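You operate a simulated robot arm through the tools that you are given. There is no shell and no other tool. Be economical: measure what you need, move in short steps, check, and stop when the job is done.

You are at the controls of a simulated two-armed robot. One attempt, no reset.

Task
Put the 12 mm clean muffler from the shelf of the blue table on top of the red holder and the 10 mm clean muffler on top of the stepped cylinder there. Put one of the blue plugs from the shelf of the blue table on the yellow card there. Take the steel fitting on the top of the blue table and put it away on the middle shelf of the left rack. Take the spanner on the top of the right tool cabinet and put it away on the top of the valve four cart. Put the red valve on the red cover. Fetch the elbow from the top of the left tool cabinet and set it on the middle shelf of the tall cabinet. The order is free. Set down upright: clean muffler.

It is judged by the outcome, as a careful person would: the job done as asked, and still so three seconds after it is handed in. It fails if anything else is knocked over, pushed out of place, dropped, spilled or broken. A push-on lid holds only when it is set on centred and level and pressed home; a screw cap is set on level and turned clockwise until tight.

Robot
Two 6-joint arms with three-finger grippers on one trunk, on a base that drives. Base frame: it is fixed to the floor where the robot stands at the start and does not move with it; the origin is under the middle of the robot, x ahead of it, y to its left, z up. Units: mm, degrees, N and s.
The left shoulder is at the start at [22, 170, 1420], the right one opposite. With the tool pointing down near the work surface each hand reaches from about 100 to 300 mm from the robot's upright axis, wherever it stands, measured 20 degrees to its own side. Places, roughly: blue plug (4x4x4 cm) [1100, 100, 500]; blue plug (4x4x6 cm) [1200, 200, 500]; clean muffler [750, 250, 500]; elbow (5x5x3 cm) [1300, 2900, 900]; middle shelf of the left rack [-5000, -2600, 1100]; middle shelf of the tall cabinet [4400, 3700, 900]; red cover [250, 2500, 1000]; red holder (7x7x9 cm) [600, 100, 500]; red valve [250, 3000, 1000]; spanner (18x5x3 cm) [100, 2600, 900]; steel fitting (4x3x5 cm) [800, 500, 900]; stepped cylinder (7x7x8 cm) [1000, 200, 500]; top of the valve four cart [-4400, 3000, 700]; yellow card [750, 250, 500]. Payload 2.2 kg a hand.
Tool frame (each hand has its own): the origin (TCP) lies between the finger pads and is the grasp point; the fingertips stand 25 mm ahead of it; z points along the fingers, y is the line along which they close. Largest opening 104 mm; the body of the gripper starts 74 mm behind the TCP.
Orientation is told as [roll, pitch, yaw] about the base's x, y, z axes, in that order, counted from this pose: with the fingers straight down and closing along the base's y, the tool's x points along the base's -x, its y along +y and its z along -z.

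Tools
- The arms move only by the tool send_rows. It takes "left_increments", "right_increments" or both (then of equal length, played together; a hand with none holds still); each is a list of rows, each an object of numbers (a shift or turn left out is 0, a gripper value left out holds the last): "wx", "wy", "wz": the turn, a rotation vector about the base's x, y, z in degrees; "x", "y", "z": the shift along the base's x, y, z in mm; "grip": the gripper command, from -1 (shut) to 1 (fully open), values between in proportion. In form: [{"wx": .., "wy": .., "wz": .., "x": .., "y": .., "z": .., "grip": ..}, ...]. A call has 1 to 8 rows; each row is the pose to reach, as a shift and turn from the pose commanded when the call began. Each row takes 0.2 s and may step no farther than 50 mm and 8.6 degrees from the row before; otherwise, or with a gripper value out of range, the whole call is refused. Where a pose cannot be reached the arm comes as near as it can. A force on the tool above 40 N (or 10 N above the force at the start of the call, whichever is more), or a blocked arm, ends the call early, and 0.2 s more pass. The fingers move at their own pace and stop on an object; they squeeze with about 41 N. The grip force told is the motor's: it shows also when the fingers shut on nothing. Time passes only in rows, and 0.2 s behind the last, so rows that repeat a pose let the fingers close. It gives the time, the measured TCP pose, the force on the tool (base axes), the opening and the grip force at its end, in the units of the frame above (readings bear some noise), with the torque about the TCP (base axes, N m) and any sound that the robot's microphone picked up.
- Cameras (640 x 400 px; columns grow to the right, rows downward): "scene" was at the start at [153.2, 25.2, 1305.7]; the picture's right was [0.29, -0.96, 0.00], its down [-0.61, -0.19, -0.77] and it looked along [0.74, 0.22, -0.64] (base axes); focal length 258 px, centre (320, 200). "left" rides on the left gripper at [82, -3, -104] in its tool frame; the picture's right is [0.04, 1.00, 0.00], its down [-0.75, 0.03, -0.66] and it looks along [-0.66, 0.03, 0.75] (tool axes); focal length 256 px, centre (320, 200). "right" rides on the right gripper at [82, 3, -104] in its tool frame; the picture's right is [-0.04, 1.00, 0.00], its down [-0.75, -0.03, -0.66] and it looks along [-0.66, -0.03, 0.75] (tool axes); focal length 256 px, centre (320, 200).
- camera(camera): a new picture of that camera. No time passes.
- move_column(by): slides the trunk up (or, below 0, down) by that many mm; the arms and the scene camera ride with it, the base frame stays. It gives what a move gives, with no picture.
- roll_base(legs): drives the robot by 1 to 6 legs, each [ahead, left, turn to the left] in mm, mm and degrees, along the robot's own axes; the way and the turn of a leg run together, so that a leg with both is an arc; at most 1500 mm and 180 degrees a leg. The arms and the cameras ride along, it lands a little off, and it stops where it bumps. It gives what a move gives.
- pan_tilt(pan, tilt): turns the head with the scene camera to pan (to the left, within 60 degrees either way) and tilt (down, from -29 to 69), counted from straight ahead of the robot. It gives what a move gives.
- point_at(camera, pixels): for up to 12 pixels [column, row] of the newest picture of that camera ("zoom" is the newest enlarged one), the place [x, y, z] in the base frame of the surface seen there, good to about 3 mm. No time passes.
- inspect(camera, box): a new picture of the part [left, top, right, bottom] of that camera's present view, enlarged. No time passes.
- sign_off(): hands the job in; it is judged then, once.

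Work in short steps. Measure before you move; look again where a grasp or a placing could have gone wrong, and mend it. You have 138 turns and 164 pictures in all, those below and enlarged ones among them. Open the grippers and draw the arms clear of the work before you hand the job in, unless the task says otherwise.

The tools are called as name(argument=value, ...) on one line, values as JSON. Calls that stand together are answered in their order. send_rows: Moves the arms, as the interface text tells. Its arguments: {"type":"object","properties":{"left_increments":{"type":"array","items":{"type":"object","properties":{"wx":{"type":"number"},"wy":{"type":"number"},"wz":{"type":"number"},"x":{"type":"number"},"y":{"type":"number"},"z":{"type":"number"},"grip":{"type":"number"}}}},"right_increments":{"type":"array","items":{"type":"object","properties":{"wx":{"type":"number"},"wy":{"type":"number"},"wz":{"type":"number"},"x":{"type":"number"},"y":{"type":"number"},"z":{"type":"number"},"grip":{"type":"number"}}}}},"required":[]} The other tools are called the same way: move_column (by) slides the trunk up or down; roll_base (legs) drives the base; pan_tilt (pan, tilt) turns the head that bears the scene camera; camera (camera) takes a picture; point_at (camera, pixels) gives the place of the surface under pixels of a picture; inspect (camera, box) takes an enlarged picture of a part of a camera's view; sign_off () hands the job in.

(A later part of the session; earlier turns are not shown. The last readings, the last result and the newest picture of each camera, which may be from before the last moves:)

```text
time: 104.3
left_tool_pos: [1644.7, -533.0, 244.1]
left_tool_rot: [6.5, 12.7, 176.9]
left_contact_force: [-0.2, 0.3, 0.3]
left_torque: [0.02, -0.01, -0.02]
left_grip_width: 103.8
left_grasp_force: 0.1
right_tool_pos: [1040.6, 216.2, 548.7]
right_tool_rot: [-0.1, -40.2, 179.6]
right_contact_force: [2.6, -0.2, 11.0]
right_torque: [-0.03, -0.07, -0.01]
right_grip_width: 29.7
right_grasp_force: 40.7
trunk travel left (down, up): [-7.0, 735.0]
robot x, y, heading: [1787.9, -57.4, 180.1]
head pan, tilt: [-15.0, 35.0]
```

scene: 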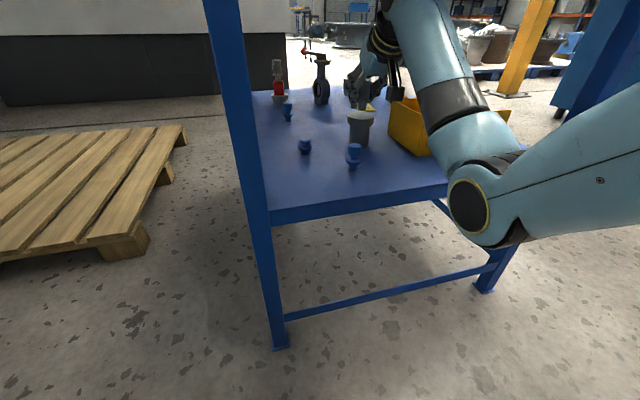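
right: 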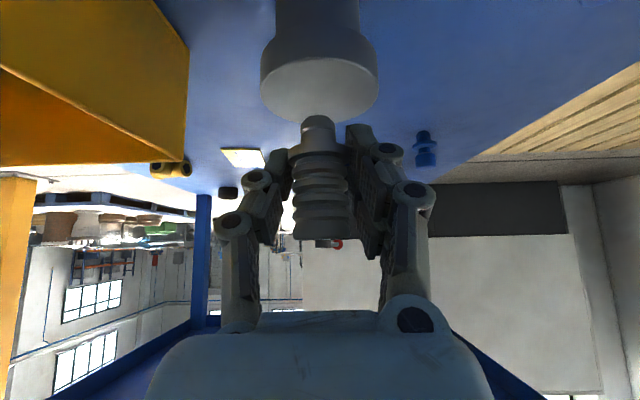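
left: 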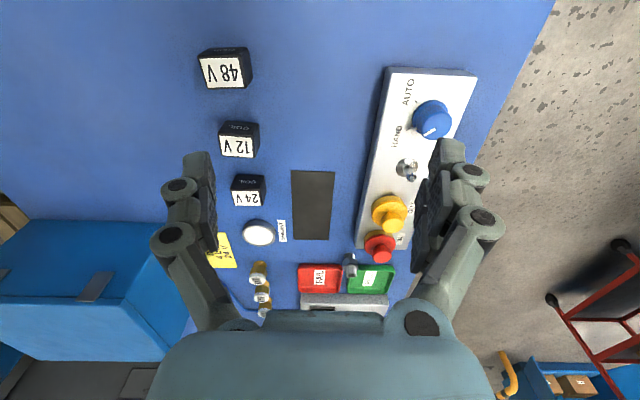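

Contact at 548.7, as expected. I ease off and open.

send_rows(right_increments=[{"z": 1}, {"z": 1, "grip": -0.2}, {"z": 1, "grip": 0.2}, {"z": 1, "grip": 0.6}, {"z": 1, "grip": 1}, {"z": 1, "grip": 1}])

inspect(camera="scene", box=[330, 60, 420, 160])

```text
time: 105.7
left_tool_pos: [1644.4, -533.4, 244.3]
left_tool_rot: [6.6, 12.8, 177.0]
left_contact_force: [0.4, 0.5, -0.3]
left_torque: [0.01, 0.02, 0.02]
left_grip_width: 103.9
left_grasp_force: 0.2
right_tool_pos: [1040.3, 216.8, 546.9]
right_tool_rot: [-0.2, -39.9, 179.7]
right_contact_force: [0.3, 0.0, 0.6]
right_torque: [-0.01, 0.04, -0.02]
right_grip_width: 104.0
right_grasp_force: 0.0
trunk travel left (down, up): [-7.0, 735.0]
robot x, y, heading: [1787.8, -57.2, 180.0]
head pan, tilt: [-15.0, 35.0]
```

```text
4.00 times, centred on (375, 110) of scene
```

zoom: 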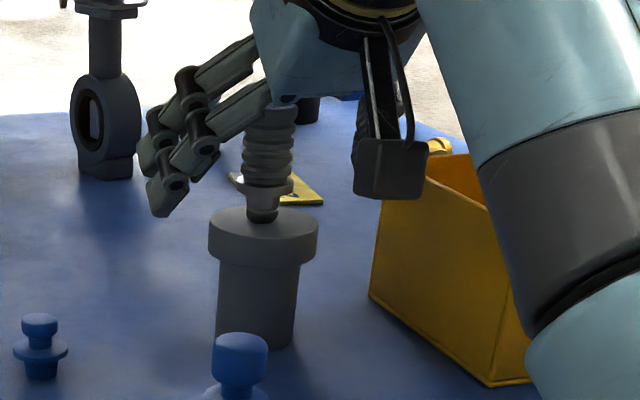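

10 mm muffler stands on the stepped cylinder. I back off 250 straight, shift in line with the tall plug, and look.

roll_base(legs=[[-240, 0, 0], [0, 55, 0]])

camera(camera="right")

camera(camera="scene")

```text
time: 108.0
left_tool_pos: [1882.3, -588.3, 243.0]
left_tool_rot: [6.5, 12.7, 176.8]
left_contact_force: [-0.3, 0.8, 0.4]
left_torque: [0.0, -0.01, 0.0]
left_grip_width: 104.0
left_grasp_force: 0.1
right_tool_pos: [1278.9, 163.5, 546.7]
right_tool_rot: [-0.1, -39.9, 179.5]
right_contact_force: [0.5, 0.2, -0.4]
right_torque: [0.03, -0.02, 0.0]
right_grip_width: 104.1
right_grasp_force: 0.0
trunk travel left (down, up): [-7.0, 735.0]
robot x, y, heading: [2026.6, -109.3, 179.8]
head pan, tilt: [-15.0, 35.0]
```

```text
109 pictures are left
```

right: 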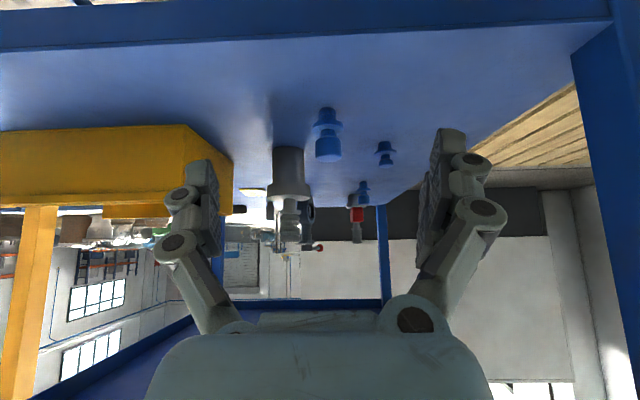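

```text
108 pictures are left
```

scene: 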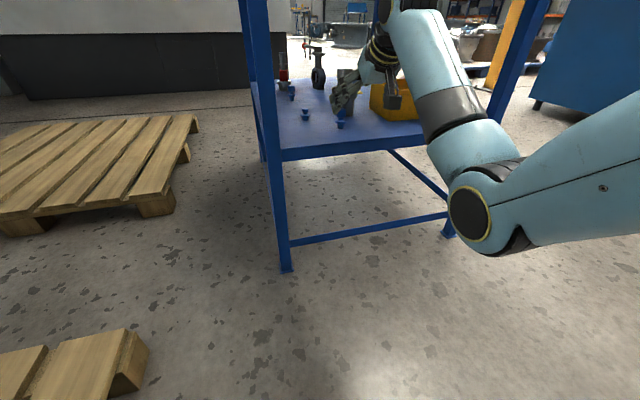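

Plug head at (328,148). I measure it.

point_at(camera="right", pixels=[[328, 150], [317, 148], [341, 148], [329, 160], [328, 124], [328, 112], [328, 136], [328, 143]])

```text
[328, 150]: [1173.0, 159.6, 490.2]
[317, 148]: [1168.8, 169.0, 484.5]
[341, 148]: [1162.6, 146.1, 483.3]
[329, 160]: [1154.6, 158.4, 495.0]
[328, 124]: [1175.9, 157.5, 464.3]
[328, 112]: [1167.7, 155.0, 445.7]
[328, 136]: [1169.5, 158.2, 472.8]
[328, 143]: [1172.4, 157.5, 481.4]
```

Plug axis ≈ (1160,158), top 495. I drive ahead 117 and then descend on it.

roll_base(legs=[[117, 4, 0]])

camera(camera="right")

```text
time: 109.3
left_tool_pos: [1764.1, -592.7, 243.5]
left_tool_rot: [6.5, 12.9, 176.9]
left_contact_force: [0.2, -0.2, 0.4]
left_torque: [-0.01, -0.01, 0.04]
left_grip_width: 103.9
left_grasp_force: 0.1
right_tool_pos: [1159.6, 157.8, 546.0]
right_tool_rot: [0.0, -39.9, 179.5]
right_contact_force: [-0.4, 0.2, -0.1]
right_torque: [-0.02, 0.02, -0.01]
right_grip_width: 103.7
right_grasp_force: 0.1
trunk travel left (down, up): [-7.0, 735.0]
robot x, y, heading: [1908.9, -114.8, 180.1]
head pan, tilt: [-15.0, 35.0]
```

```text
107 pictures are left
```

right: 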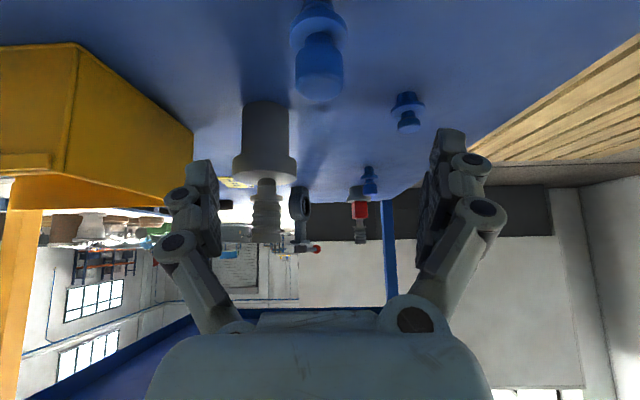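

Plug centred. I descend to z 486, close and lift.

send_rows(right_increments=[{"z": -30}, {"z": -60}, {"z": -60}, {"z": -60, "grip": -0.3}, {"z": -60, "grip": -0.5}, {"z": -60, "grip": -1}, {"z": -60, "grip": -1}, {"z": -60, "grip": -1}])

send_rows(right_increments=[{"z": 0}, {"z": 20}, {"z": 60}])

camera(camera="right")

```text
time: 111.1
left_tool_pos: [1762.5, -591.0, 242.8]
left_tool_rot: [6.5, 12.7, 176.9]
left_contact_force: [-1.3, 0.8, 0.7]
left_torque: [-0.01, -0.03, -0.03]
left_grip_width: 104.2
left_grasp_force: 0.0
right_tool_pos: [1160.3, 160.2, 487.1]
right_tool_rot: [0.0, -40.0, 179.5]
right_contact_force: [-0.8, -0.6, 1.6]
right_torque: [0.01, 0.0, -0.03]
right_grip_width: 26.4
right_grasp_force: 41.2
trunk travel left (down, up): [-7.0, 735.0]
robot x, y, heading: [1911.8, -115.3, 179.7]
head pan, tilt: [-15.0, 35.0]
```

```text
time: 111.9
left_tool_pos: [1763.4, -592.2, 244.2]
left_tool_rot: [6.6, 12.9, 176.8]
left_contact_force: [-0.1, -1.1, -1.0]
left_torque: [0.02, -0.03, 0.02]
left_grip_width: 103.8
left_grasp_force: 0.1
right_tool_pos: [1159.9, 156.3, 548.4]
right_tool_rot: [-0.1, -39.9, 179.5]
right_contact_force: [-0.4, 0.8, -0.1]
right_torque: [-0.01, -0.05, 0.0]
right_grip_width: 26.1
right_grasp_force: 40.8
trunk travel left (down, up): [-7.0, 735.0]
robot x, y, heading: [1909.1, -115.5, 179.7]
head pan, tilt: [-15.0, 35.0]
```

```text
106 pictures are left
```

right: 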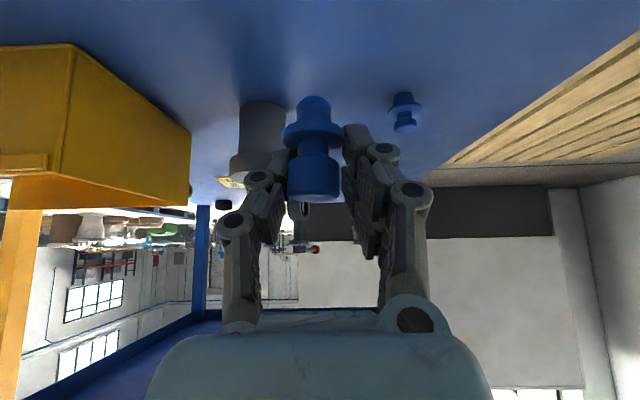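

Plug held (26 mm). I reverse the route to the front of the table, ending opposite the card (hand y≈354).

roll_base(legs=[[-220, 0, 0], [0, -1400, 0], [0, 0, -180], [-1500, 0, 0], [-1120, 0, 0], [0, -659, 0]])

pan_tilt(pan=-15, tilt=30)

camera(camera="scene")

```text
time: 142.9
left_tool_pos: [-333.4, 1214.3, 244.5]
left_tool_rot: [6.5, 12.8, -4.7]
left_contact_force: [-0.2, 0.3, 0.3]
left_torque: [-0.01, 0.0, -0.03]
left_grip_width: 104.1
left_grasp_force: 0.1
right_tool_pos: [250.4, 450.3, 547.0]
right_tool_rot: [-0.1, -39.9, -2.0]
right_contact_force: [1.0, 0.0, 0.5]
right_torque: [0.01, 0.01, 0.0]
right_grip_width: 23.7
right_grasp_force: 40.7
trunk travel left (down, up): [-7.0, 735.0]
robot x, y, heading: [-492.6, 743.2, -1.9]
head pan, tilt: [-15.0, 35.0]
```

```text
time: 143.6
left_tool_pos: [-332.6, 1213.9, 243.3]
left_tool_rot: [6.6, 12.8, -4.7]
left_contact_force: [0.4, -0.7, -0.6]
left_torque: [0.0, 0.01, 0.01]
left_grip_width: 103.7
left_grasp_force: 0.0
right_tool_pos: [250.7, 449.9, 546.4]
right_tool_rot: [-0.1, -39.9, -2.0]
right_contact_force: [1.0, 1.0, 0.2]
right_torque: [0.01, -0.01, -0.02]
right_grip_width: 23.7
right_grasp_force: 40.4
trunk travel left (down, up): [-7.0, 735.0]
robot x, y, heading: [-491.6, 741.7, -1.6]
head pan, tilt: [-15.0, 30.0]
```

```text
105 pictures are left
```

scene: 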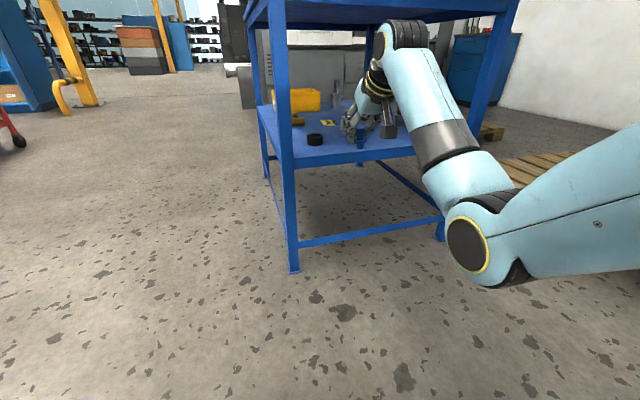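

The robot landed ~110 mm left and 1.9° off; the grip width changed to 23.7, so I check the plug in the hand after correcting the base.

roll_base(legs=[[0, 0, 1.8], [0, -110, 0]])

camera(camera="right")

camera(camera="scene")

```text
time: 145.2
left_tool_pos: [-348.0, 1107.9, 243.5]
left_tool_rot: [6.4, 12.9, -3.0]
left_contact_force: [0.5, 0.0, -1.3]
left_torque: [0.01, 0.01, -0.01]
left_grip_width: 104.1
left_grasp_force: 0.0
right_tool_pos: [256.1, 361.8, 546.6]
right_tool_rot: [-0.1, -39.9, -0.2]
right_contact_force: [-0.1, 0.4, 0.2]
right_torque: [-0.01, 0.03, 0.0]
right_grip_width: 23.5
right_grasp_force: 40.7
trunk travel left (down, up): [-7.0, 735.0]
robot x, y, heading: [-495.1, 631.9, 0.0]
head pan, tilt: [-15.0, 30.0]
```

```text
104 pictures are left
```

right: 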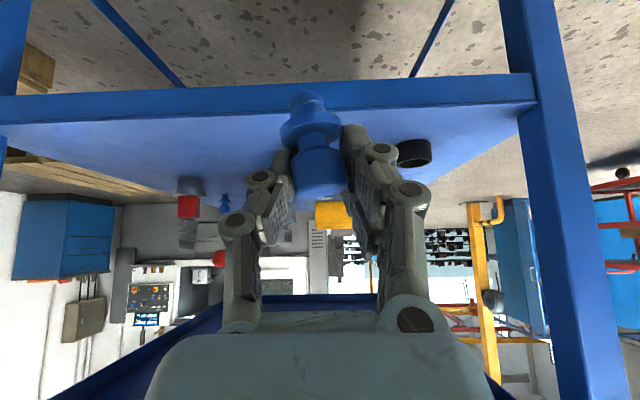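

```text
103 pictures are left
```

scene: 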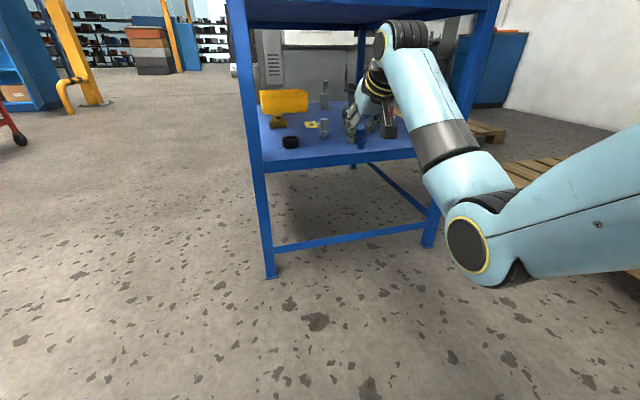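

Plug slid slightly but is held. I measure the plug and the card.

point_at(camera="right", pixels=[[305, 97], [308, 104], [312, 128], [318, 175], [318, 190], [305, 160]])

inspect(camera="scene", box=[240, 70, 400, 170])

```text
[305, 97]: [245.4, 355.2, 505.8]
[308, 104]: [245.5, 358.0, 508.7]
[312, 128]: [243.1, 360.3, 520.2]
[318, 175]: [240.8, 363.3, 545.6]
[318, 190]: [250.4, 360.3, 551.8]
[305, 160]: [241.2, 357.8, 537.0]
```

```text
4.00 times, centred on (320, 120) of scene
```

zoom: 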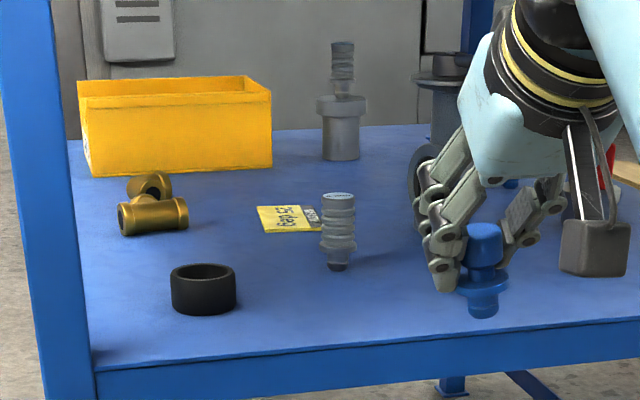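

I sample the card's visible surface.

point_at(camera="zoom", pixels=[[260, 208], [305, 206], [264, 230], [316, 230], [285, 218], [318, 222], [338, 200], [338, 240], [440, 190], [153, 180], [153, 200], [203, 290]])

```text
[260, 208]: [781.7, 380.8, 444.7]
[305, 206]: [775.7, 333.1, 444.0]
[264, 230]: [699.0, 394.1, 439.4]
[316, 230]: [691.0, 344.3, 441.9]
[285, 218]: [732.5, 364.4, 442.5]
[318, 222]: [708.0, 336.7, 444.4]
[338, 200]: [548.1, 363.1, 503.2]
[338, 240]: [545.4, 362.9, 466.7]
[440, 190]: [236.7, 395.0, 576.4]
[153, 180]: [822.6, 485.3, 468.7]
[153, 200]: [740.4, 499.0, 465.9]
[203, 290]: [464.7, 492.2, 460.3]
```

Card centre ≈ (737,358), 8 mm muffler top 505 in the way. I raise to z 578 with the tool flattened to 35°, then drive ahead 484 over it.

send_rows(right_increments=[{"z": 12, "wy": -5}, {"z": 24, "wy": -10}, {"z": 32, "wy": -15}])

roll_base(legs=[[484, 2, 0]])

send_rows(right_increments=[{"wy": 5}, {"wy": 10}, {"wy": 15}, {"wy": 15}])

camera(camera="right")

camera(camera="scene")

```text
time: 146.0
left_tool_pos: [-347.4, 1108.8, 244.0]
left_tool_rot: [6.5, 12.7, -3.0]
left_contact_force: [0.2, 0.1, -0.7]
left_torque: [0.0, 0.0, 0.01]
left_grip_width: 104.0
left_grasp_force: 0.1
right_tool_pos: [257.9, 361.1, 578.8]
right_tool_rot: [0.0, -54.9, -0.4]
right_contact_force: [0.0, -0.4, 0.3]
right_torque: [0.01, -0.06, -0.06]
right_grip_width: 23.4
right_grasp_force: 40.6
trunk travel left (down, up): [-7.0, 735.0]
robot x, y, heading: [-494.3, 628.6, -0.2]
head pan, tilt: [-15.0, 30.0]
```

```text
time: 148.9
left_tool_pos: [150.3, 1104.3, 243.6]
left_tool_rot: [6.5, 12.9, -3.7]
left_contact_force: [0.3, -1.2, 0.0]
left_torque: [-0.03, 0.02, 0.03]
left_grip_width: 104.0
left_grasp_force: 0.0
right_tool_pos: [747.3, 350.9, 578.4]
right_tool_rot: [0.0, -54.9, -1.2]
right_contact_force: [0.1, -0.9, -0.6]
right_torque: [0.0, 0.02, 0.0]
right_grip_width: 22.7
right_grasp_force: 40.7
trunk travel left (down, up): [-7.0, 735.0]
robot x, y, heading: [1.1, 629.3, -0.8]
head pan, tilt: [-15.0, 30.0]
```

```text
time: 149.9
left_tool_pos: [151.7, 1106.6, 243.3]
left_tool_rot: [6.5, 12.9, -3.6]
left_contact_force: [-0.7, 1.4, -0.5]
left_torque: [-0.01, 0.01, -0.01]
left_grip_width: 104.1
left_grasp_force: 0.1
right_tool_pos: [747.1, 350.8, 578.8]
right_tool_rot: [-0.4, -39.8, -0.8]
right_contact_force: [0.5, 0.4, -1.1]
right_torque: [0.0, 0.01, 0.0]
right_grip_width: 22.7
right_grasp_force: 40.9
trunk travel left (down, up): [-7.0, 735.0]
robot x, y, heading: [-1.4, 629.9, -0.7]
head pan, tilt: [-15.0, 30.0]
```

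```text
101 pictures are left
```

right: 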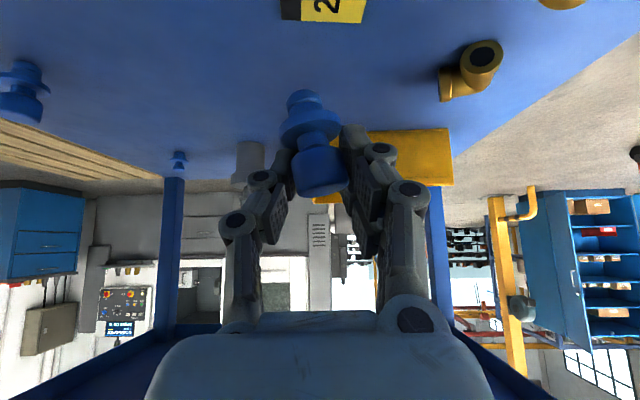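

```text
100 pictures are left
```

scene: 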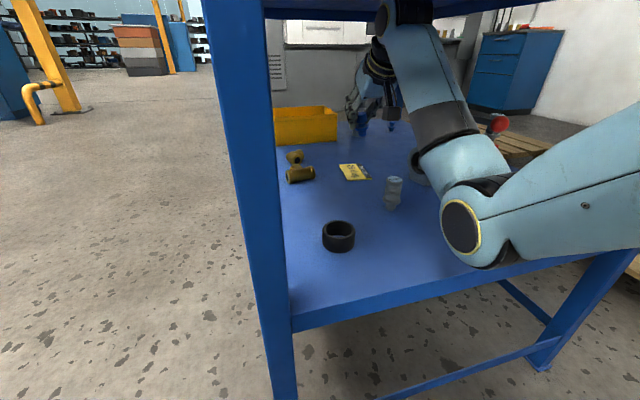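

Plug is tilting a bit in the grip. I measure plug head/foot and the card for the final correction.

point_at(camera="right", pixels=[[302, 94], [305, 105], [308, 130], [318, 160], [321, 185], [318, 8], [360, 10], [290, 10]])

inspect(camera="scene", box=[320, 100, 420, 220])

```text
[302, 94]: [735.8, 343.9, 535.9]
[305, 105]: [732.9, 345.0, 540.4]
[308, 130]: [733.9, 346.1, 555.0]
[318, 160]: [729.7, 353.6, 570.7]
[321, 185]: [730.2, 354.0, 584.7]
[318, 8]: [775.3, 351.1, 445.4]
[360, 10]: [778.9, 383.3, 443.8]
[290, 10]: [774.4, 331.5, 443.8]
```

```text
3.33 times, centred on (370, 160) of scene
```

zoom: 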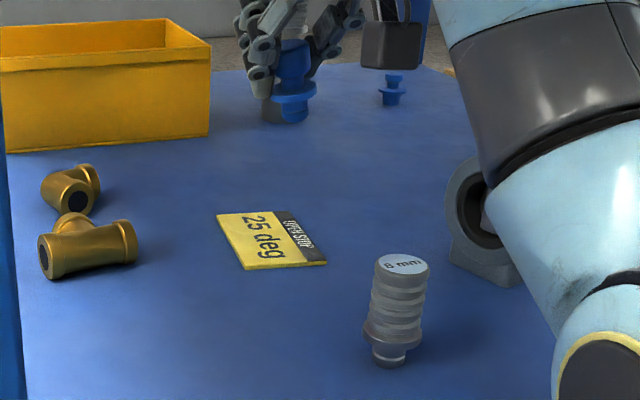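

I get the card's corners.

point_at(camera="zoom", pixels=[[222, 216], [288, 213], [245, 265], [322, 260], [268, 240]])

```text
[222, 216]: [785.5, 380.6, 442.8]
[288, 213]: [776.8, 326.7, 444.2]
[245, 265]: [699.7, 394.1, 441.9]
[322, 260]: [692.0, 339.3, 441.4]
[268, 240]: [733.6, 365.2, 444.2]
```

Card centre (738,360), z 444. I roll the tool 12° to right the plug, shift to centre, and lower most of the way.

send_rows(right_increments=[{"wx": 4, "x": -3, "y": 3}, {"wx": 8, "x": -5, "y": 5}, {"wx": 12, "x": -7, "y": 7}, {"wx": 12, "x": -7, "y": 7, "z": -30}, {"wx": 12, "x": -7, "y": 7, "z": -60}, {"wx": 12, "x": -7, "y": 7, "z": -75}])

inspect(camera="scene", box=[320, 100, 420, 220])

camera(camera="right")

```text
time: 151.3
left_tool_pos: [151.8, 1105.0, 244.0]
left_tool_rot: [6.5, 12.9, -3.7]
left_contact_force: [-0.1, 0.5, -0.2]
left_torque: [0.01, 0.01, 0.0]
left_grip_width: 103.9
left_grasp_force: 0.2
right_tool_pos: [740.7, 356.0, 504.3]
right_tool_rot: [15.0, -38.7, -10.7]
right_contact_force: [0.6, 0.0, -0.1]
right_torque: [0.01, 0.0, 0.0]
right_grip_width: 22.3
right_grasp_force: 41.2
trunk travel left (down, up): [-7.0, 735.0]
robot x, y, heading: [-1.0, 629.5, -0.6]
head pan, tilt: [-15.0, 30.0]
```

```text
3.33 times, centred on (370, 160) of scene
```

zoom: 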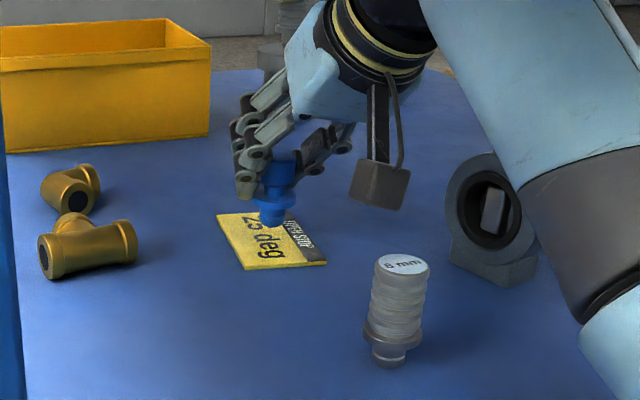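

```text
97 pictures are left
```

right: 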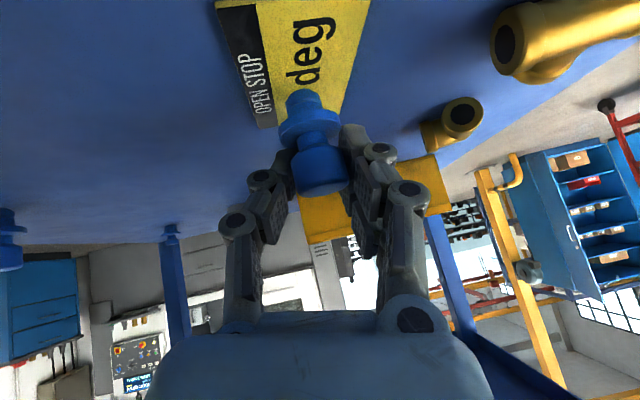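

Plug upright above the card. I lower to contact.

send_rows(right_increments=[{"z": -8}, {"z": -12}, {"z": -14}, {"z": -16}, {"z": -18}])

inspect(camera="scene", box=[320, 100, 420, 220])

```text
time: 152.5
left_tool_pos: [150.5, 1105.5, 244.2]
left_tool_rot: [6.4, 12.8, -3.6]
left_contact_force: [0.5, 0.9, -0.3]
left_torque: [0.01, 0.0, 0.02]
left_grip_width: 104.1
left_grasp_force: 0.1
right_tool_pos: [741.4, 359.0, 492.0]
right_tool_rot: [15.3, -39.5, -10.7]
right_contact_force: [1.1, 0.0, 26.7]
right_torque: [0.09, 0.08, -0.05]
right_grip_width: 22.1
right_grasp_force: 41.2
trunk travel left (down, up): [-7.0, 735.0]
robot x, y, heading: [-0.9, 628.7, -1.0]
head pan, tilt: [-15.0, 30.0]
```

```text
3.33 times, centred on (370, 160) of scene
```

zoom: 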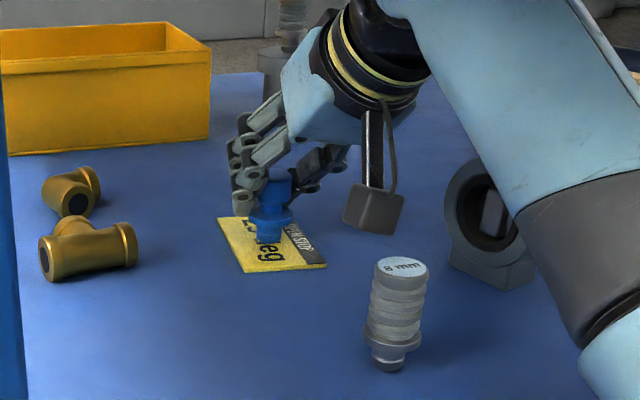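

Plug stands on the card (27 N). I ease up to relieve, open gently and look.

send_rows(right_increments=[{"z": 3}, {"z": 3, "grip": -0.3}, {"z": 3, "grip": 0}, {"z": 3, "grip": 0.4}, {"z": 3, "grip": 1}, {"z": 3, "grip": 1}])

camera(camera="right")

inspect(camera="scene", box=[320, 100, 420, 220])

```text
time: 153.9
left_tool_pos: [149.4, 1105.9, 242.1]
left_tool_rot: [6.4, 12.9, -3.7]
left_contact_force: [0.2, 0.2, 0.1]
left_torque: [0.03, 0.02, 0.01]
left_grip_width: 103.8
left_grasp_force: 0.0
right_tool_pos: [740.5, 357.0, 488.2]
right_tool_rot: [15.0, -38.7, -10.7]
right_contact_force: [0.2, -0.1, -0.5]
right_torque: [0.01, 0.02, -0.01]
right_grip_width: 103.9
right_grasp_force: 0.0
trunk travel left (down, up): [-7.0, 735.0]
robot x, y, heading: [2.9, 631.8, -0.7]
head pan, tilt: [-15.0, 30.0]
```

```text
95 pictures are left
```

right: 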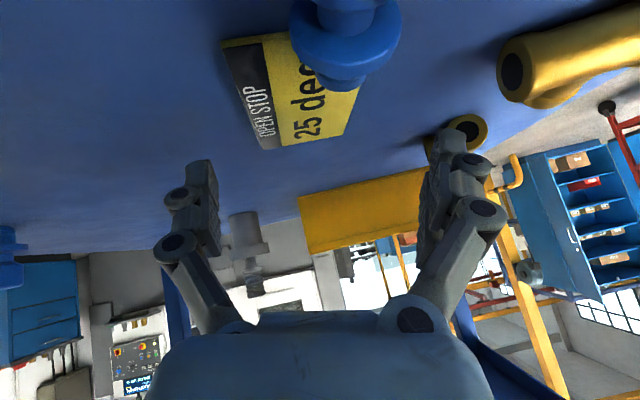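

```text
3.33 times, centred on (370, 160) of scene
```

zoom: 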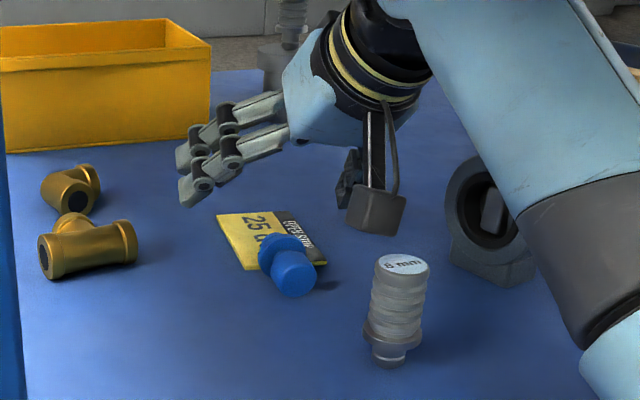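

The plug toppled toward me and lies half on the card. I measure it to re-grip and centre it.

point_at(camera="zoom", pixels=[[294, 262], [285, 285], [310, 280], [294, 278], [275, 240], [290, 238], [266, 255], [245, 262]])

point_at(camera="right", pixels=[[345, 40], [345, 80], [345, 10], [300, 30], [395, 30], [350, 125], [270, 145]])

```text
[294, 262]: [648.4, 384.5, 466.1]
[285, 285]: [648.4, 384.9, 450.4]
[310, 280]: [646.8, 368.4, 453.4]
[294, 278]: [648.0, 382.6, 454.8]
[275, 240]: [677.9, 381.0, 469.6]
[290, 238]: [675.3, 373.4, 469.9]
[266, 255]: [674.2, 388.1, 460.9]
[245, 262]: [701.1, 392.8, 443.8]
```

```text
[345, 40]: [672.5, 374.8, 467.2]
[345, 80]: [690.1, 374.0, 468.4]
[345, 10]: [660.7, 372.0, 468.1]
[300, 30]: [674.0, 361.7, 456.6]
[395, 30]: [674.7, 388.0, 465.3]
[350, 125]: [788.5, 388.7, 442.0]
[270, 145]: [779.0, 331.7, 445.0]
```

The plug lies along x, head at (648–668, ~377), mostly off the card. I raise, undo the roll and steepen the tool, then yaw it so the camera clears the 8 mm muffler.

send_rows(right_increments=[{"z": 18, "wx": -4, "wy": 5}, {"z": 36, "wx": -8, "wy": 10}, {"z": 55, "wx": -12, "wy": 15}])

send_rows(right_increments=[{"wz": 8, "x": -20}, {"wz": 16, "x": -40}, {"wz": 24, "x": -60, "y": 8}, {"wz": 30, "x": -85, "y": 18}])

camera(camera="right")

inspect(camera="scene", box=[320, 80, 440, 220])

```text
time: 154.7
left_tool_pos: [150.0, 1105.0, 243.0]
left_tool_rot: [6.5, 12.9, -3.6]
left_contact_force: [0.1, 0.4, -0.3]
left_torque: [-0.05, 0.01, 0.01]
left_grip_width: 104.2
left_grasp_force: 0.0
right_tool_pos: [738.7, 357.7, 543.2]
right_tool_rot: [-0.9, -24.8, -2.1]
right_contact_force: [-0.2, -0.4, 0.3]
right_torque: [-0.04, -0.02, 0.0]
right_grip_width: 104.0
right_grasp_force: 0.1
trunk travel left (down, up): [-7.0, 735.0]
robot x, y, heading: [2.1, 633.6, -0.7]
head pan, tilt: [-15.0, 30.0]
```

```text
time: 155.7
left_tool_pos: [152.0, 1105.3, 243.9]
left_tool_rot: [6.5, 12.9, -3.7]
left_contact_force: [-0.1, -0.2, -0.1]
left_torque: [0.03, -0.02, -0.01]
left_grip_width: 104.3
left_grasp_force: 0.0
right_tool_pos: [653.6, 375.6, 545.2]
right_tool_rot: [-0.9, -24.9, 27.9]
right_contact_force: [-0.7, 0.1, -0.7]
right_torque: [0.02, 0.0, -0.03]
right_grip_width: 104.1
right_grasp_force: 0.0
trunk travel left (down, up): [-7.0, 735.0]
robot x, y, heading: [-2.2, 630.3, -0.5]
head pan, tilt: [-15.0, 30.0]
```

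```text
93 pictures are left
```

right: 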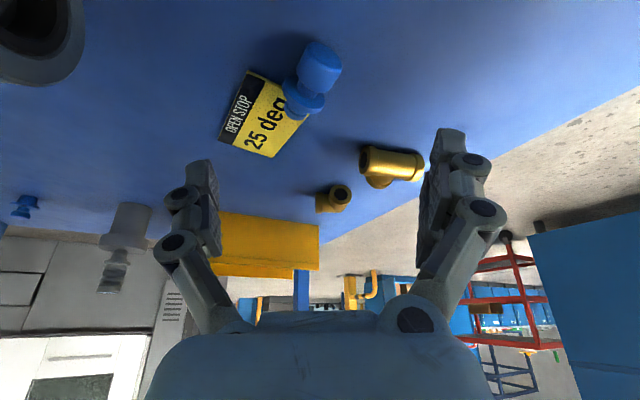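

```text
2.86 times, centred on (380, 150) of scene
```

zoom: 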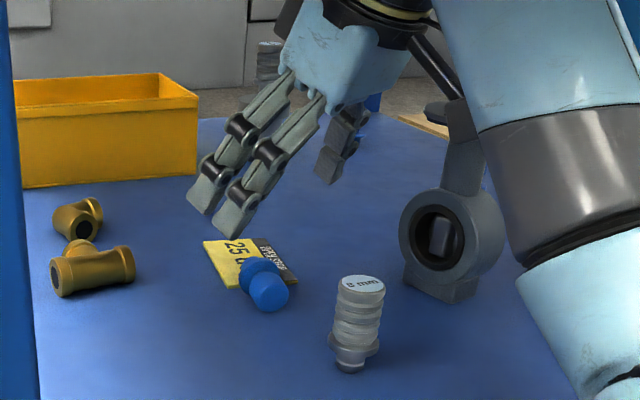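

I measure the plug's head and flange again in this view.

point_at(camera="right", pixels=[[318, 62], [310, 50], [335, 75], [303, 95], [290, 85], [322, 105], [296, 112], [325, 55]])

```text
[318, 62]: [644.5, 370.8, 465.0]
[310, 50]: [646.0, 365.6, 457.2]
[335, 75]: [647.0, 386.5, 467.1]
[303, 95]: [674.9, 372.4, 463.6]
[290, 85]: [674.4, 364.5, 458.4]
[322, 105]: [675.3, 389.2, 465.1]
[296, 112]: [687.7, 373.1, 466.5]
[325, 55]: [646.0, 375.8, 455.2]
```

I descend so the fingertips straddle the head, and close.

send_rows(right_increments=[{"x": -3, "y": -2, "z": -30}, {"x": -3, "y": -2, "z": -55}, {"x": -3, "y": -2, "z": -73}, {"x": -3, "y": -2, "z": -73, "grip": -0.2}, {"x": -3, "y": -2, "z": -73, "grip": -0.4}, {"x": -3, "y": -2, "z": -73, "grip": -0.6}, {"x": -3, "y": -2, "z": -73, "grip": -1}, {"x": -3, "y": -2, "z": -73, "grip": -1}])

camera(camera="right")

inspect(camera="scene", box=[320, 80, 440, 220])

```text
time: 157.5
left_tool_pos: [150.0, 1105.7, 244.5]
left_tool_rot: [6.4, 12.8, -3.7]
left_contact_force: [0.8, -0.1, 0.6]
left_torque: [0.02, 0.02, -0.03]
left_grip_width: 104.2
left_grasp_force: 0.1
right_tool_pos: [652.7, 374.1, 474.0]
right_tool_rot: [-1.0, -25.3, 28.1]
right_contact_force: [-2.6, 8.8, 21.8]
right_torque: [0.58, 0.4, -0.12]
right_grip_width: 28.2
right_grasp_force: 40.2
trunk travel left (down, up): [-7.0, 735.0]
robot x, y, heading: [-3.2, 628.9, -0.8]
head pan, tilt: [-15.0, 30.0]
```

```text
91 pictures are left
```

right: 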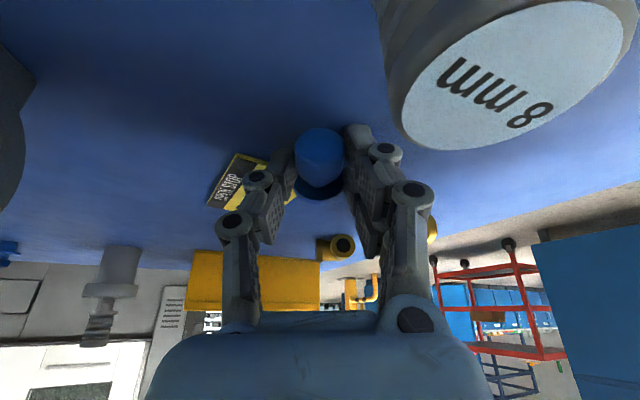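

```text
2.86 times, centred on (380, 150) of scene
```

zoom: 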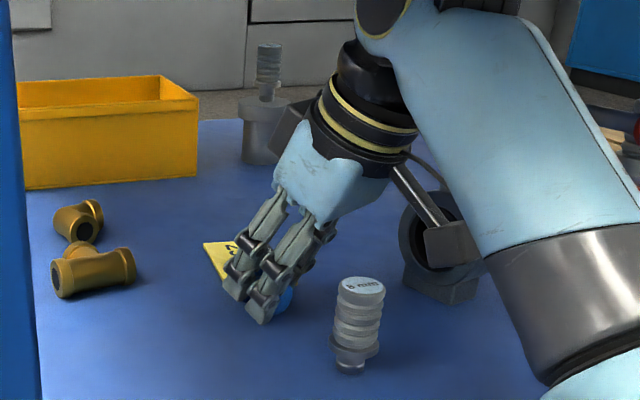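

Gripped (28 mm). I lift 25 mm and check.

send_rows(right_increments=[{"z": 5}, {"z": 15}, {"z": 30}])

camera(camera="right")

inspect(camera="scene", box=[320, 80, 440, 220])

```text
time: 158.3
left_tool_pos: [151.3, 1104.4, 242.8]
left_tool_rot: [6.4, 12.9, -3.7]
left_contact_force: [-0.1, 0.4, -0.5]
left_torque: [0.01, 0.02, 0.01]
left_grip_width: 104.1
left_grasp_force: 0.1
right_tool_pos: [651.2, 374.1, 499.2]
right_tool_rot: [-0.9, -24.9, 27.8]
right_contact_force: [0.0, -0.1, 0.0]
right_torque: [0.02, -0.03, -0.02]
right_grip_width: 27.5
right_grasp_force: 41.1
trunk travel left (down, up): [-7.0, 735.0]
robot x, y, heading: [0.6, 630.9, -0.7]
head pan, tilt: [-15.0, 30.0]
```

```text
89 pictures are left
```

right: 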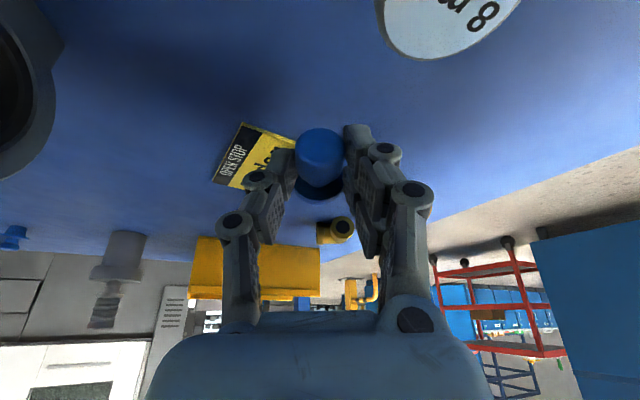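

```text
2.86 times, centred on (380, 150) of scene
```

zoom: 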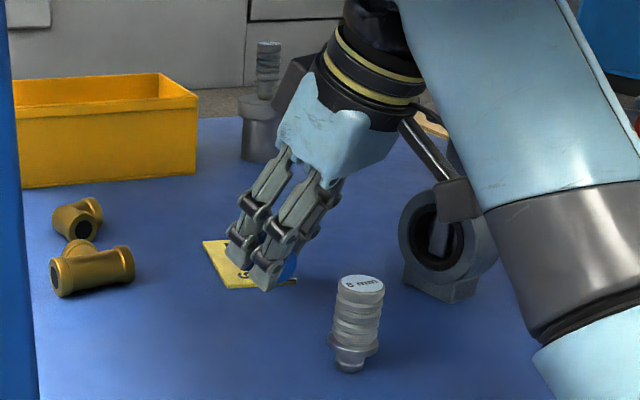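

Held, with the plug lying horizontally. I un-yaw the tool and carry it over the card centre.

send_rows(right_increments=[{"wz": -7, "x": 14, "y": -4}, {"wz": -14, "x": 28, "y": -8}, {"wz": -21, "x": 42, "y": -12}, {"wz": -28, "x": 56, "y": -15}, {"wz": -28, "x": 56, "y": -15}])

camera(camera="right")

inspect(camera="scene", box=[320, 80, 440, 220])

```text
time: 159.5
left_tool_pos: [150.8, 1105.5, 245.0]
left_tool_rot: [6.5, 12.9, -3.7]
left_contact_force: [-0.2, 0.6, -0.3]
left_torque: [-0.01, 0.0, -0.01]
left_grip_width: 103.7
left_grasp_force: 0.1
right_tool_pos: [708.1, 358.0, 501.1]
right_tool_rot: [-0.8, -24.9, -0.2]
right_contact_force: [-0.5, 0.8, 0.3]
right_torque: [-0.01, 0.01, 0.01]
right_grip_width: 27.4
right_grasp_force: 41.5
trunk travel left (down, up): [-7.0, 735.0]
robot x, y, heading: [1.5, 629.9, -0.8]
head pan, tilt: [-15.0, 30.0]
```

```text
87 pictures are left
```

right: 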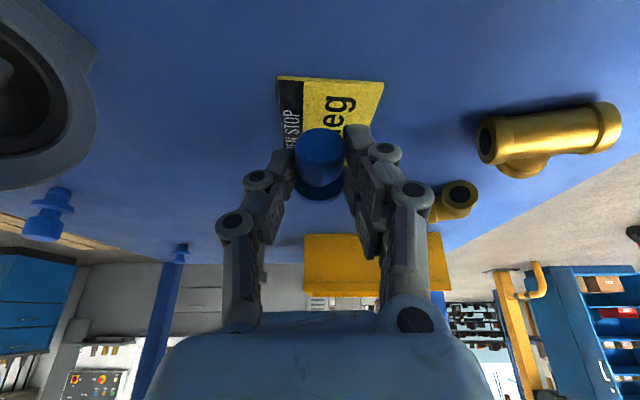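

```text
2.86 times, centred on (380, 150) of scene
```

zoom: 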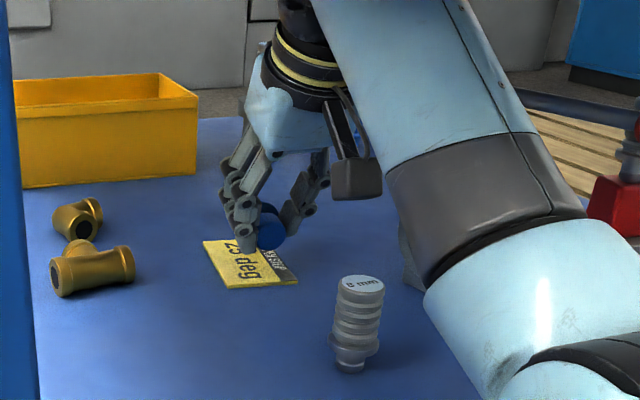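

I check the plug position numerically before lowering.

point_at(camera="right", pixels=[[320, 145], [320, 172], [320, 190], [332, 192], [285, 82], [378, 88]])

```text
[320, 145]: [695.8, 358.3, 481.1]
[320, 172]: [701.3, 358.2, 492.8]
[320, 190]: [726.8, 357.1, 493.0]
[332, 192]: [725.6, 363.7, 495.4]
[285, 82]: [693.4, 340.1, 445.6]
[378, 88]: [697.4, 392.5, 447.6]
```

I shift 10 mm ahead, 3 left and lower to contact.

send_rows(right_increments=[{"x": 10, "y": 3, "z": -8}, {"x": 10, "y": 3, "z": -16}, {"x": 10, "y": 3, "z": -20}, {"x": 10, "y": 3, "z": -22}, {"x": 10, "y": 3, "z": -24}, {"x": 10, "y": 3, "z": -26}])

send_rows(right_increments=[{"z": 0.5, "grip": -0.4}, {"z": 0.5, "grip": -0.2}, {"z": 0.5, "grip": 0}, {"z": 0.5, "grip": 0.2}, {"z": 0.5, "grip": 0.2}])

camera(camera="right")

```text
time: 160.9
left_tool_pos: [151.1, 1105.4, 244.6]
left_tool_rot: [6.4, 12.8, -3.8]
left_contact_force: [-0.5, 0.5, -0.1]
left_torque: [-0.07, 0.02, 0.02]
left_grip_width: 104.0
left_grasp_force: 0.0
right_tool_pos: [717.3, 362.0, 477.5]
right_tool_rot: [-0.9, -25.1, 0.0]
right_contact_force: [-0.1, 0.3, 6.1]
right_torque: [0.01, 0.02, -0.03]
right_grip_width: 27.5
right_grasp_force: 41.1
trunk travel left (down, up): [-7.0, 735.0]
robot x, y, heading: [3.3, 631.3, -0.7]
head pan, tilt: [-15.0, 30.0]
```

```text
time: 162.1
left_tool_pos: [151.7, 1105.3, 243.9]
left_tool_rot: [6.6, 12.8, -3.7]
left_contact_force: [0.0, 0.6, -0.1]
left_torque: [-0.03, 0.01, 0.01]
left_grip_width: 104.1
left_grasp_force: 0.0
right_tool_pos: [717.1, 361.1, 474.6]
right_tool_rot: [-0.9, -25.0, -0.1]
right_contact_force: [0.2, -1.9, 2.1]
right_torque: [0.05, 0.01, -0.02]
right_grip_width: 63.0
right_grasp_force: 0.0
trunk travel left (down, up): [-7.0, 735.0]
robot x, y, heading: [2.8, 628.5, -1.1]
head pan, tilt: [-15.0, 30.0]
```

```text
85 pictures are left
```

right: 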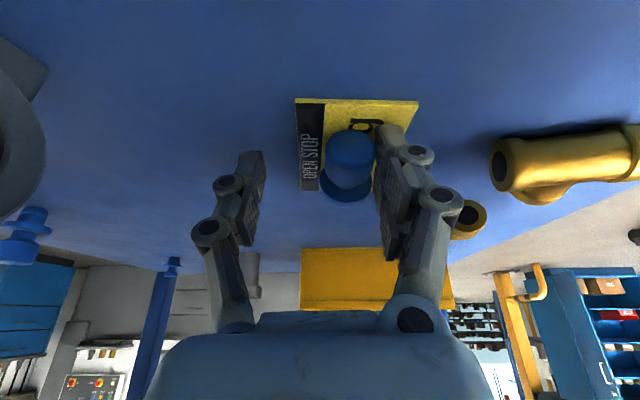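

The plug lies on the card. I open fully and lift straight up, then look.

send_rows(right_increments=[{"y": 0, "grip": 1}, {"y": 0, "grip": 1}, {"z": 20, "grip": 1}, {"z": 50}, {"z": 70}])

camera(camera="right")

inspect(camera="scene", box=[320, 80, 440, 220])

```text
time: 163.3
left_tool_pos: [151.8, 1105.7, 244.0]
left_tool_rot: [6.5, 12.8, -3.7]
left_contact_force: [-1.0, -1.1, -0.1]
left_torque: [0.01, 0.04, 0.03]
left_grip_width: 104.0
left_grasp_force: 0.0
right_tool_pos: [717.4, 362.6, 544.5]
right_tool_rot: [-0.8, -25.1, 0.0]
right_contact_force: [0.1, -0.2, -0.1]
right_torque: [0.01, -0.01, 0.01]
right_grip_width: 104.0
right_grasp_force: 0.1
trunk travel left (down, up): [-7.0, 735.0]
robot x, y, heading: [-0.0, 635.5, -0.5]
head pan, tilt: [-15.0, 30.0]
```

```text
84 pictures are left
```

right: 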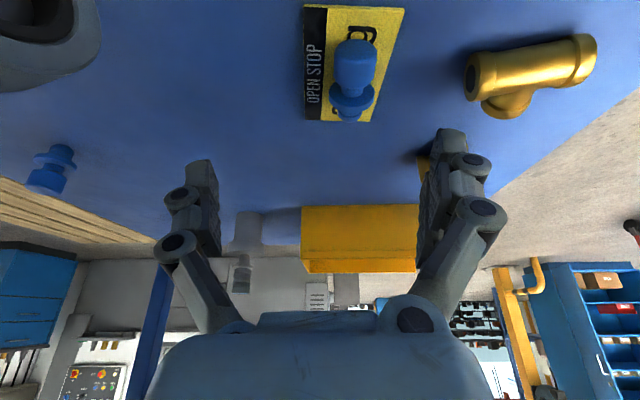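

```text
2.86 times, centred on (380, 150) of scene
```

zoom: 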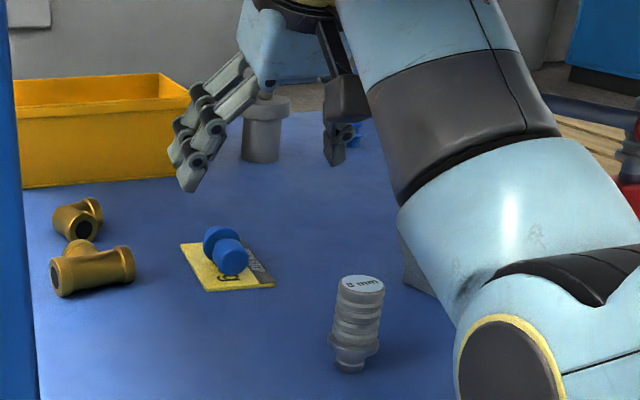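

Plug rests on the card. I flatten the tool, back the base out, then raise the trunk 400 for the table top.

send_rows(right_increments=[{"z": 4, "wy": -7}, {"z": 8, "wy": -15}, {"z": 12, "wy": -22}, {"z": 12, "wy": -30}])

roll_base(legs=[[-520, 0, 0]])

inspect(camera="scene", box=[220, 60, 420, 190])

move_column(by=400)

camera(camera="scene")

```text
time: 164.3
left_tool_pos: [149.7, 1104.8, 244.5]
left_tool_rot: [6.5, 12.8, -3.7]
left_contact_force: [-0.8, -0.3, -0.2]
left_torque: [-0.01, -0.01, 0.03]
left_grip_width: 104.1
left_grasp_force: 0.1
right_tool_pos: [717.3, 361.1, 557.6]
right_tool_rot: [-0.9, -55.1, -0.2]
right_contact_force: [-1.0, -0.4, -0.3]
right_torque: [-0.03, -0.01, -0.02]
right_grip_width: 103.9
right_grasp_force: 0.0
trunk travel left (down, up): [-7.0, 735.0]
robot x, y, heading: [3.0, 628.0, -0.4]
head pan, tilt: [-15.0, 30.0]
```

```text
time: 167.3
left_tool_pos: [-374.4, 1112.9, 243.0]
left_tool_rot: [6.6, 12.8, -4.1]
left_contact_force: [-0.2, 0.8, 0.1]
left_torque: [0.01, 0.0, 0.04]
left_grip_width: 103.8
left_grasp_force: 0.1
right_tool_pos: [188.4, 364.2, 556.4]
right_tool_rot: [-0.7, -54.9, -0.6]
right_contact_force: [-0.2, 0.7, -0.1]
right_torque: [0.04, -0.03, 0.0]
right_grip_width: 104.0
right_grasp_force: 0.1
trunk travel left (down, up): [-7.0, 735.0]
robot x, y, heading: [-529.2, 638.9, -1.3]
head pan, tilt: [-15.0, 30.0]
```

```text
3.08 times, centred on (320, 125) of scene
```

zoom: 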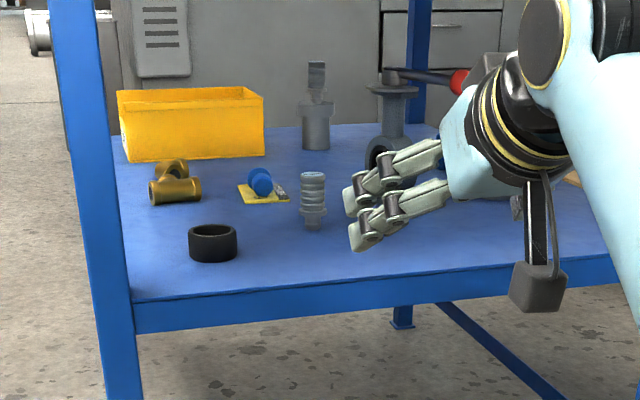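

```text
time: 171.2
left_tool_pos: [-375.3, 1113.9, 643.6]
left_tool_rot: [6.6, 12.9, -4.1]
left_contact_force: [0.3, 0.0, 0.8]
left_torque: [0.01, 0.01, 0.01]
left_grip_width: 104.2
left_grasp_force: 0.1
right_tool_pos: [187.6, 364.6, 956.8]
right_tool_rot: [-0.8, -55.0, -0.6]
right_contact_force: [-0.7, -0.2, -0.1]
right_torque: [0.03, 0.03, 0.02]
right_grip_width: 103.8
right_grasp_force: 0.0
trunk travel left (down, up): [-407.0, 335.0]
robot x, y, heading: [-526.5, 639.0, -1.2]
head pan, tilt: [-15.0, 30.0]
```

```text
81 pictures are left
```

scene: 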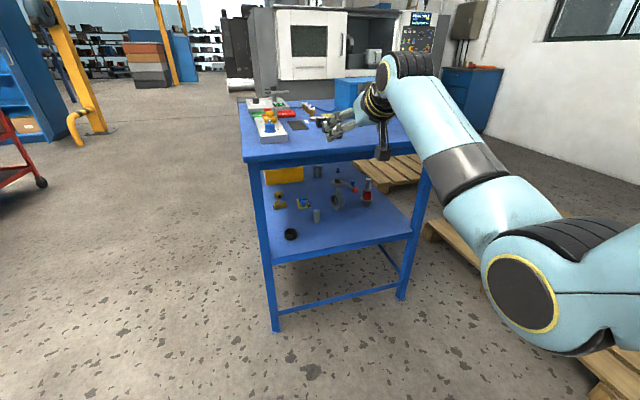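

Shelf work is done. I look closely at the steel fitting on the table top.

inspect(camera="scene", box=[235, 80, 345, 160])

```text
5.00 times, centred on (290, 120) of scene
```

zoom: 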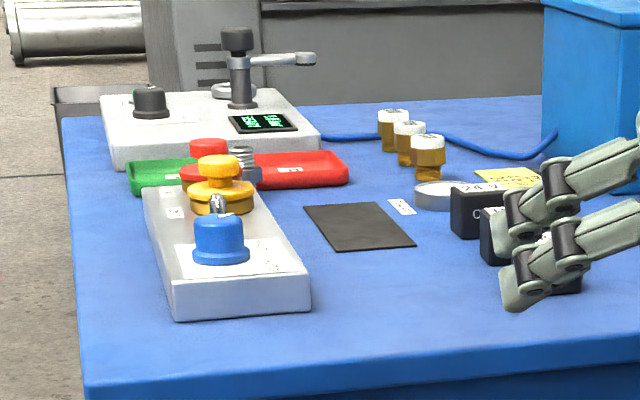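

I measure the fitting and neighbours.

point_at(camera="zoom", pixels=[[243, 152], [243, 165], [250, 178], [208, 145], [218, 165], [300, 158], [340, 180], [175, 200], [290, 300], [360, 225], [425, 170], [300, 300]])

```text
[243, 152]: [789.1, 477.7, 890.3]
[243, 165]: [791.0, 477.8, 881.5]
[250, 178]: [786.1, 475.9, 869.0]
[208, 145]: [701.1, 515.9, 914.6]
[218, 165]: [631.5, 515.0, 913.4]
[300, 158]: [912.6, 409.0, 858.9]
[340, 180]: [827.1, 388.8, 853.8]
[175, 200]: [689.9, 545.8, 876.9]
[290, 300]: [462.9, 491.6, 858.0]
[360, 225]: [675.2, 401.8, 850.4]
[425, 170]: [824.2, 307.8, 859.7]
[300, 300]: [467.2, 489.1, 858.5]
```

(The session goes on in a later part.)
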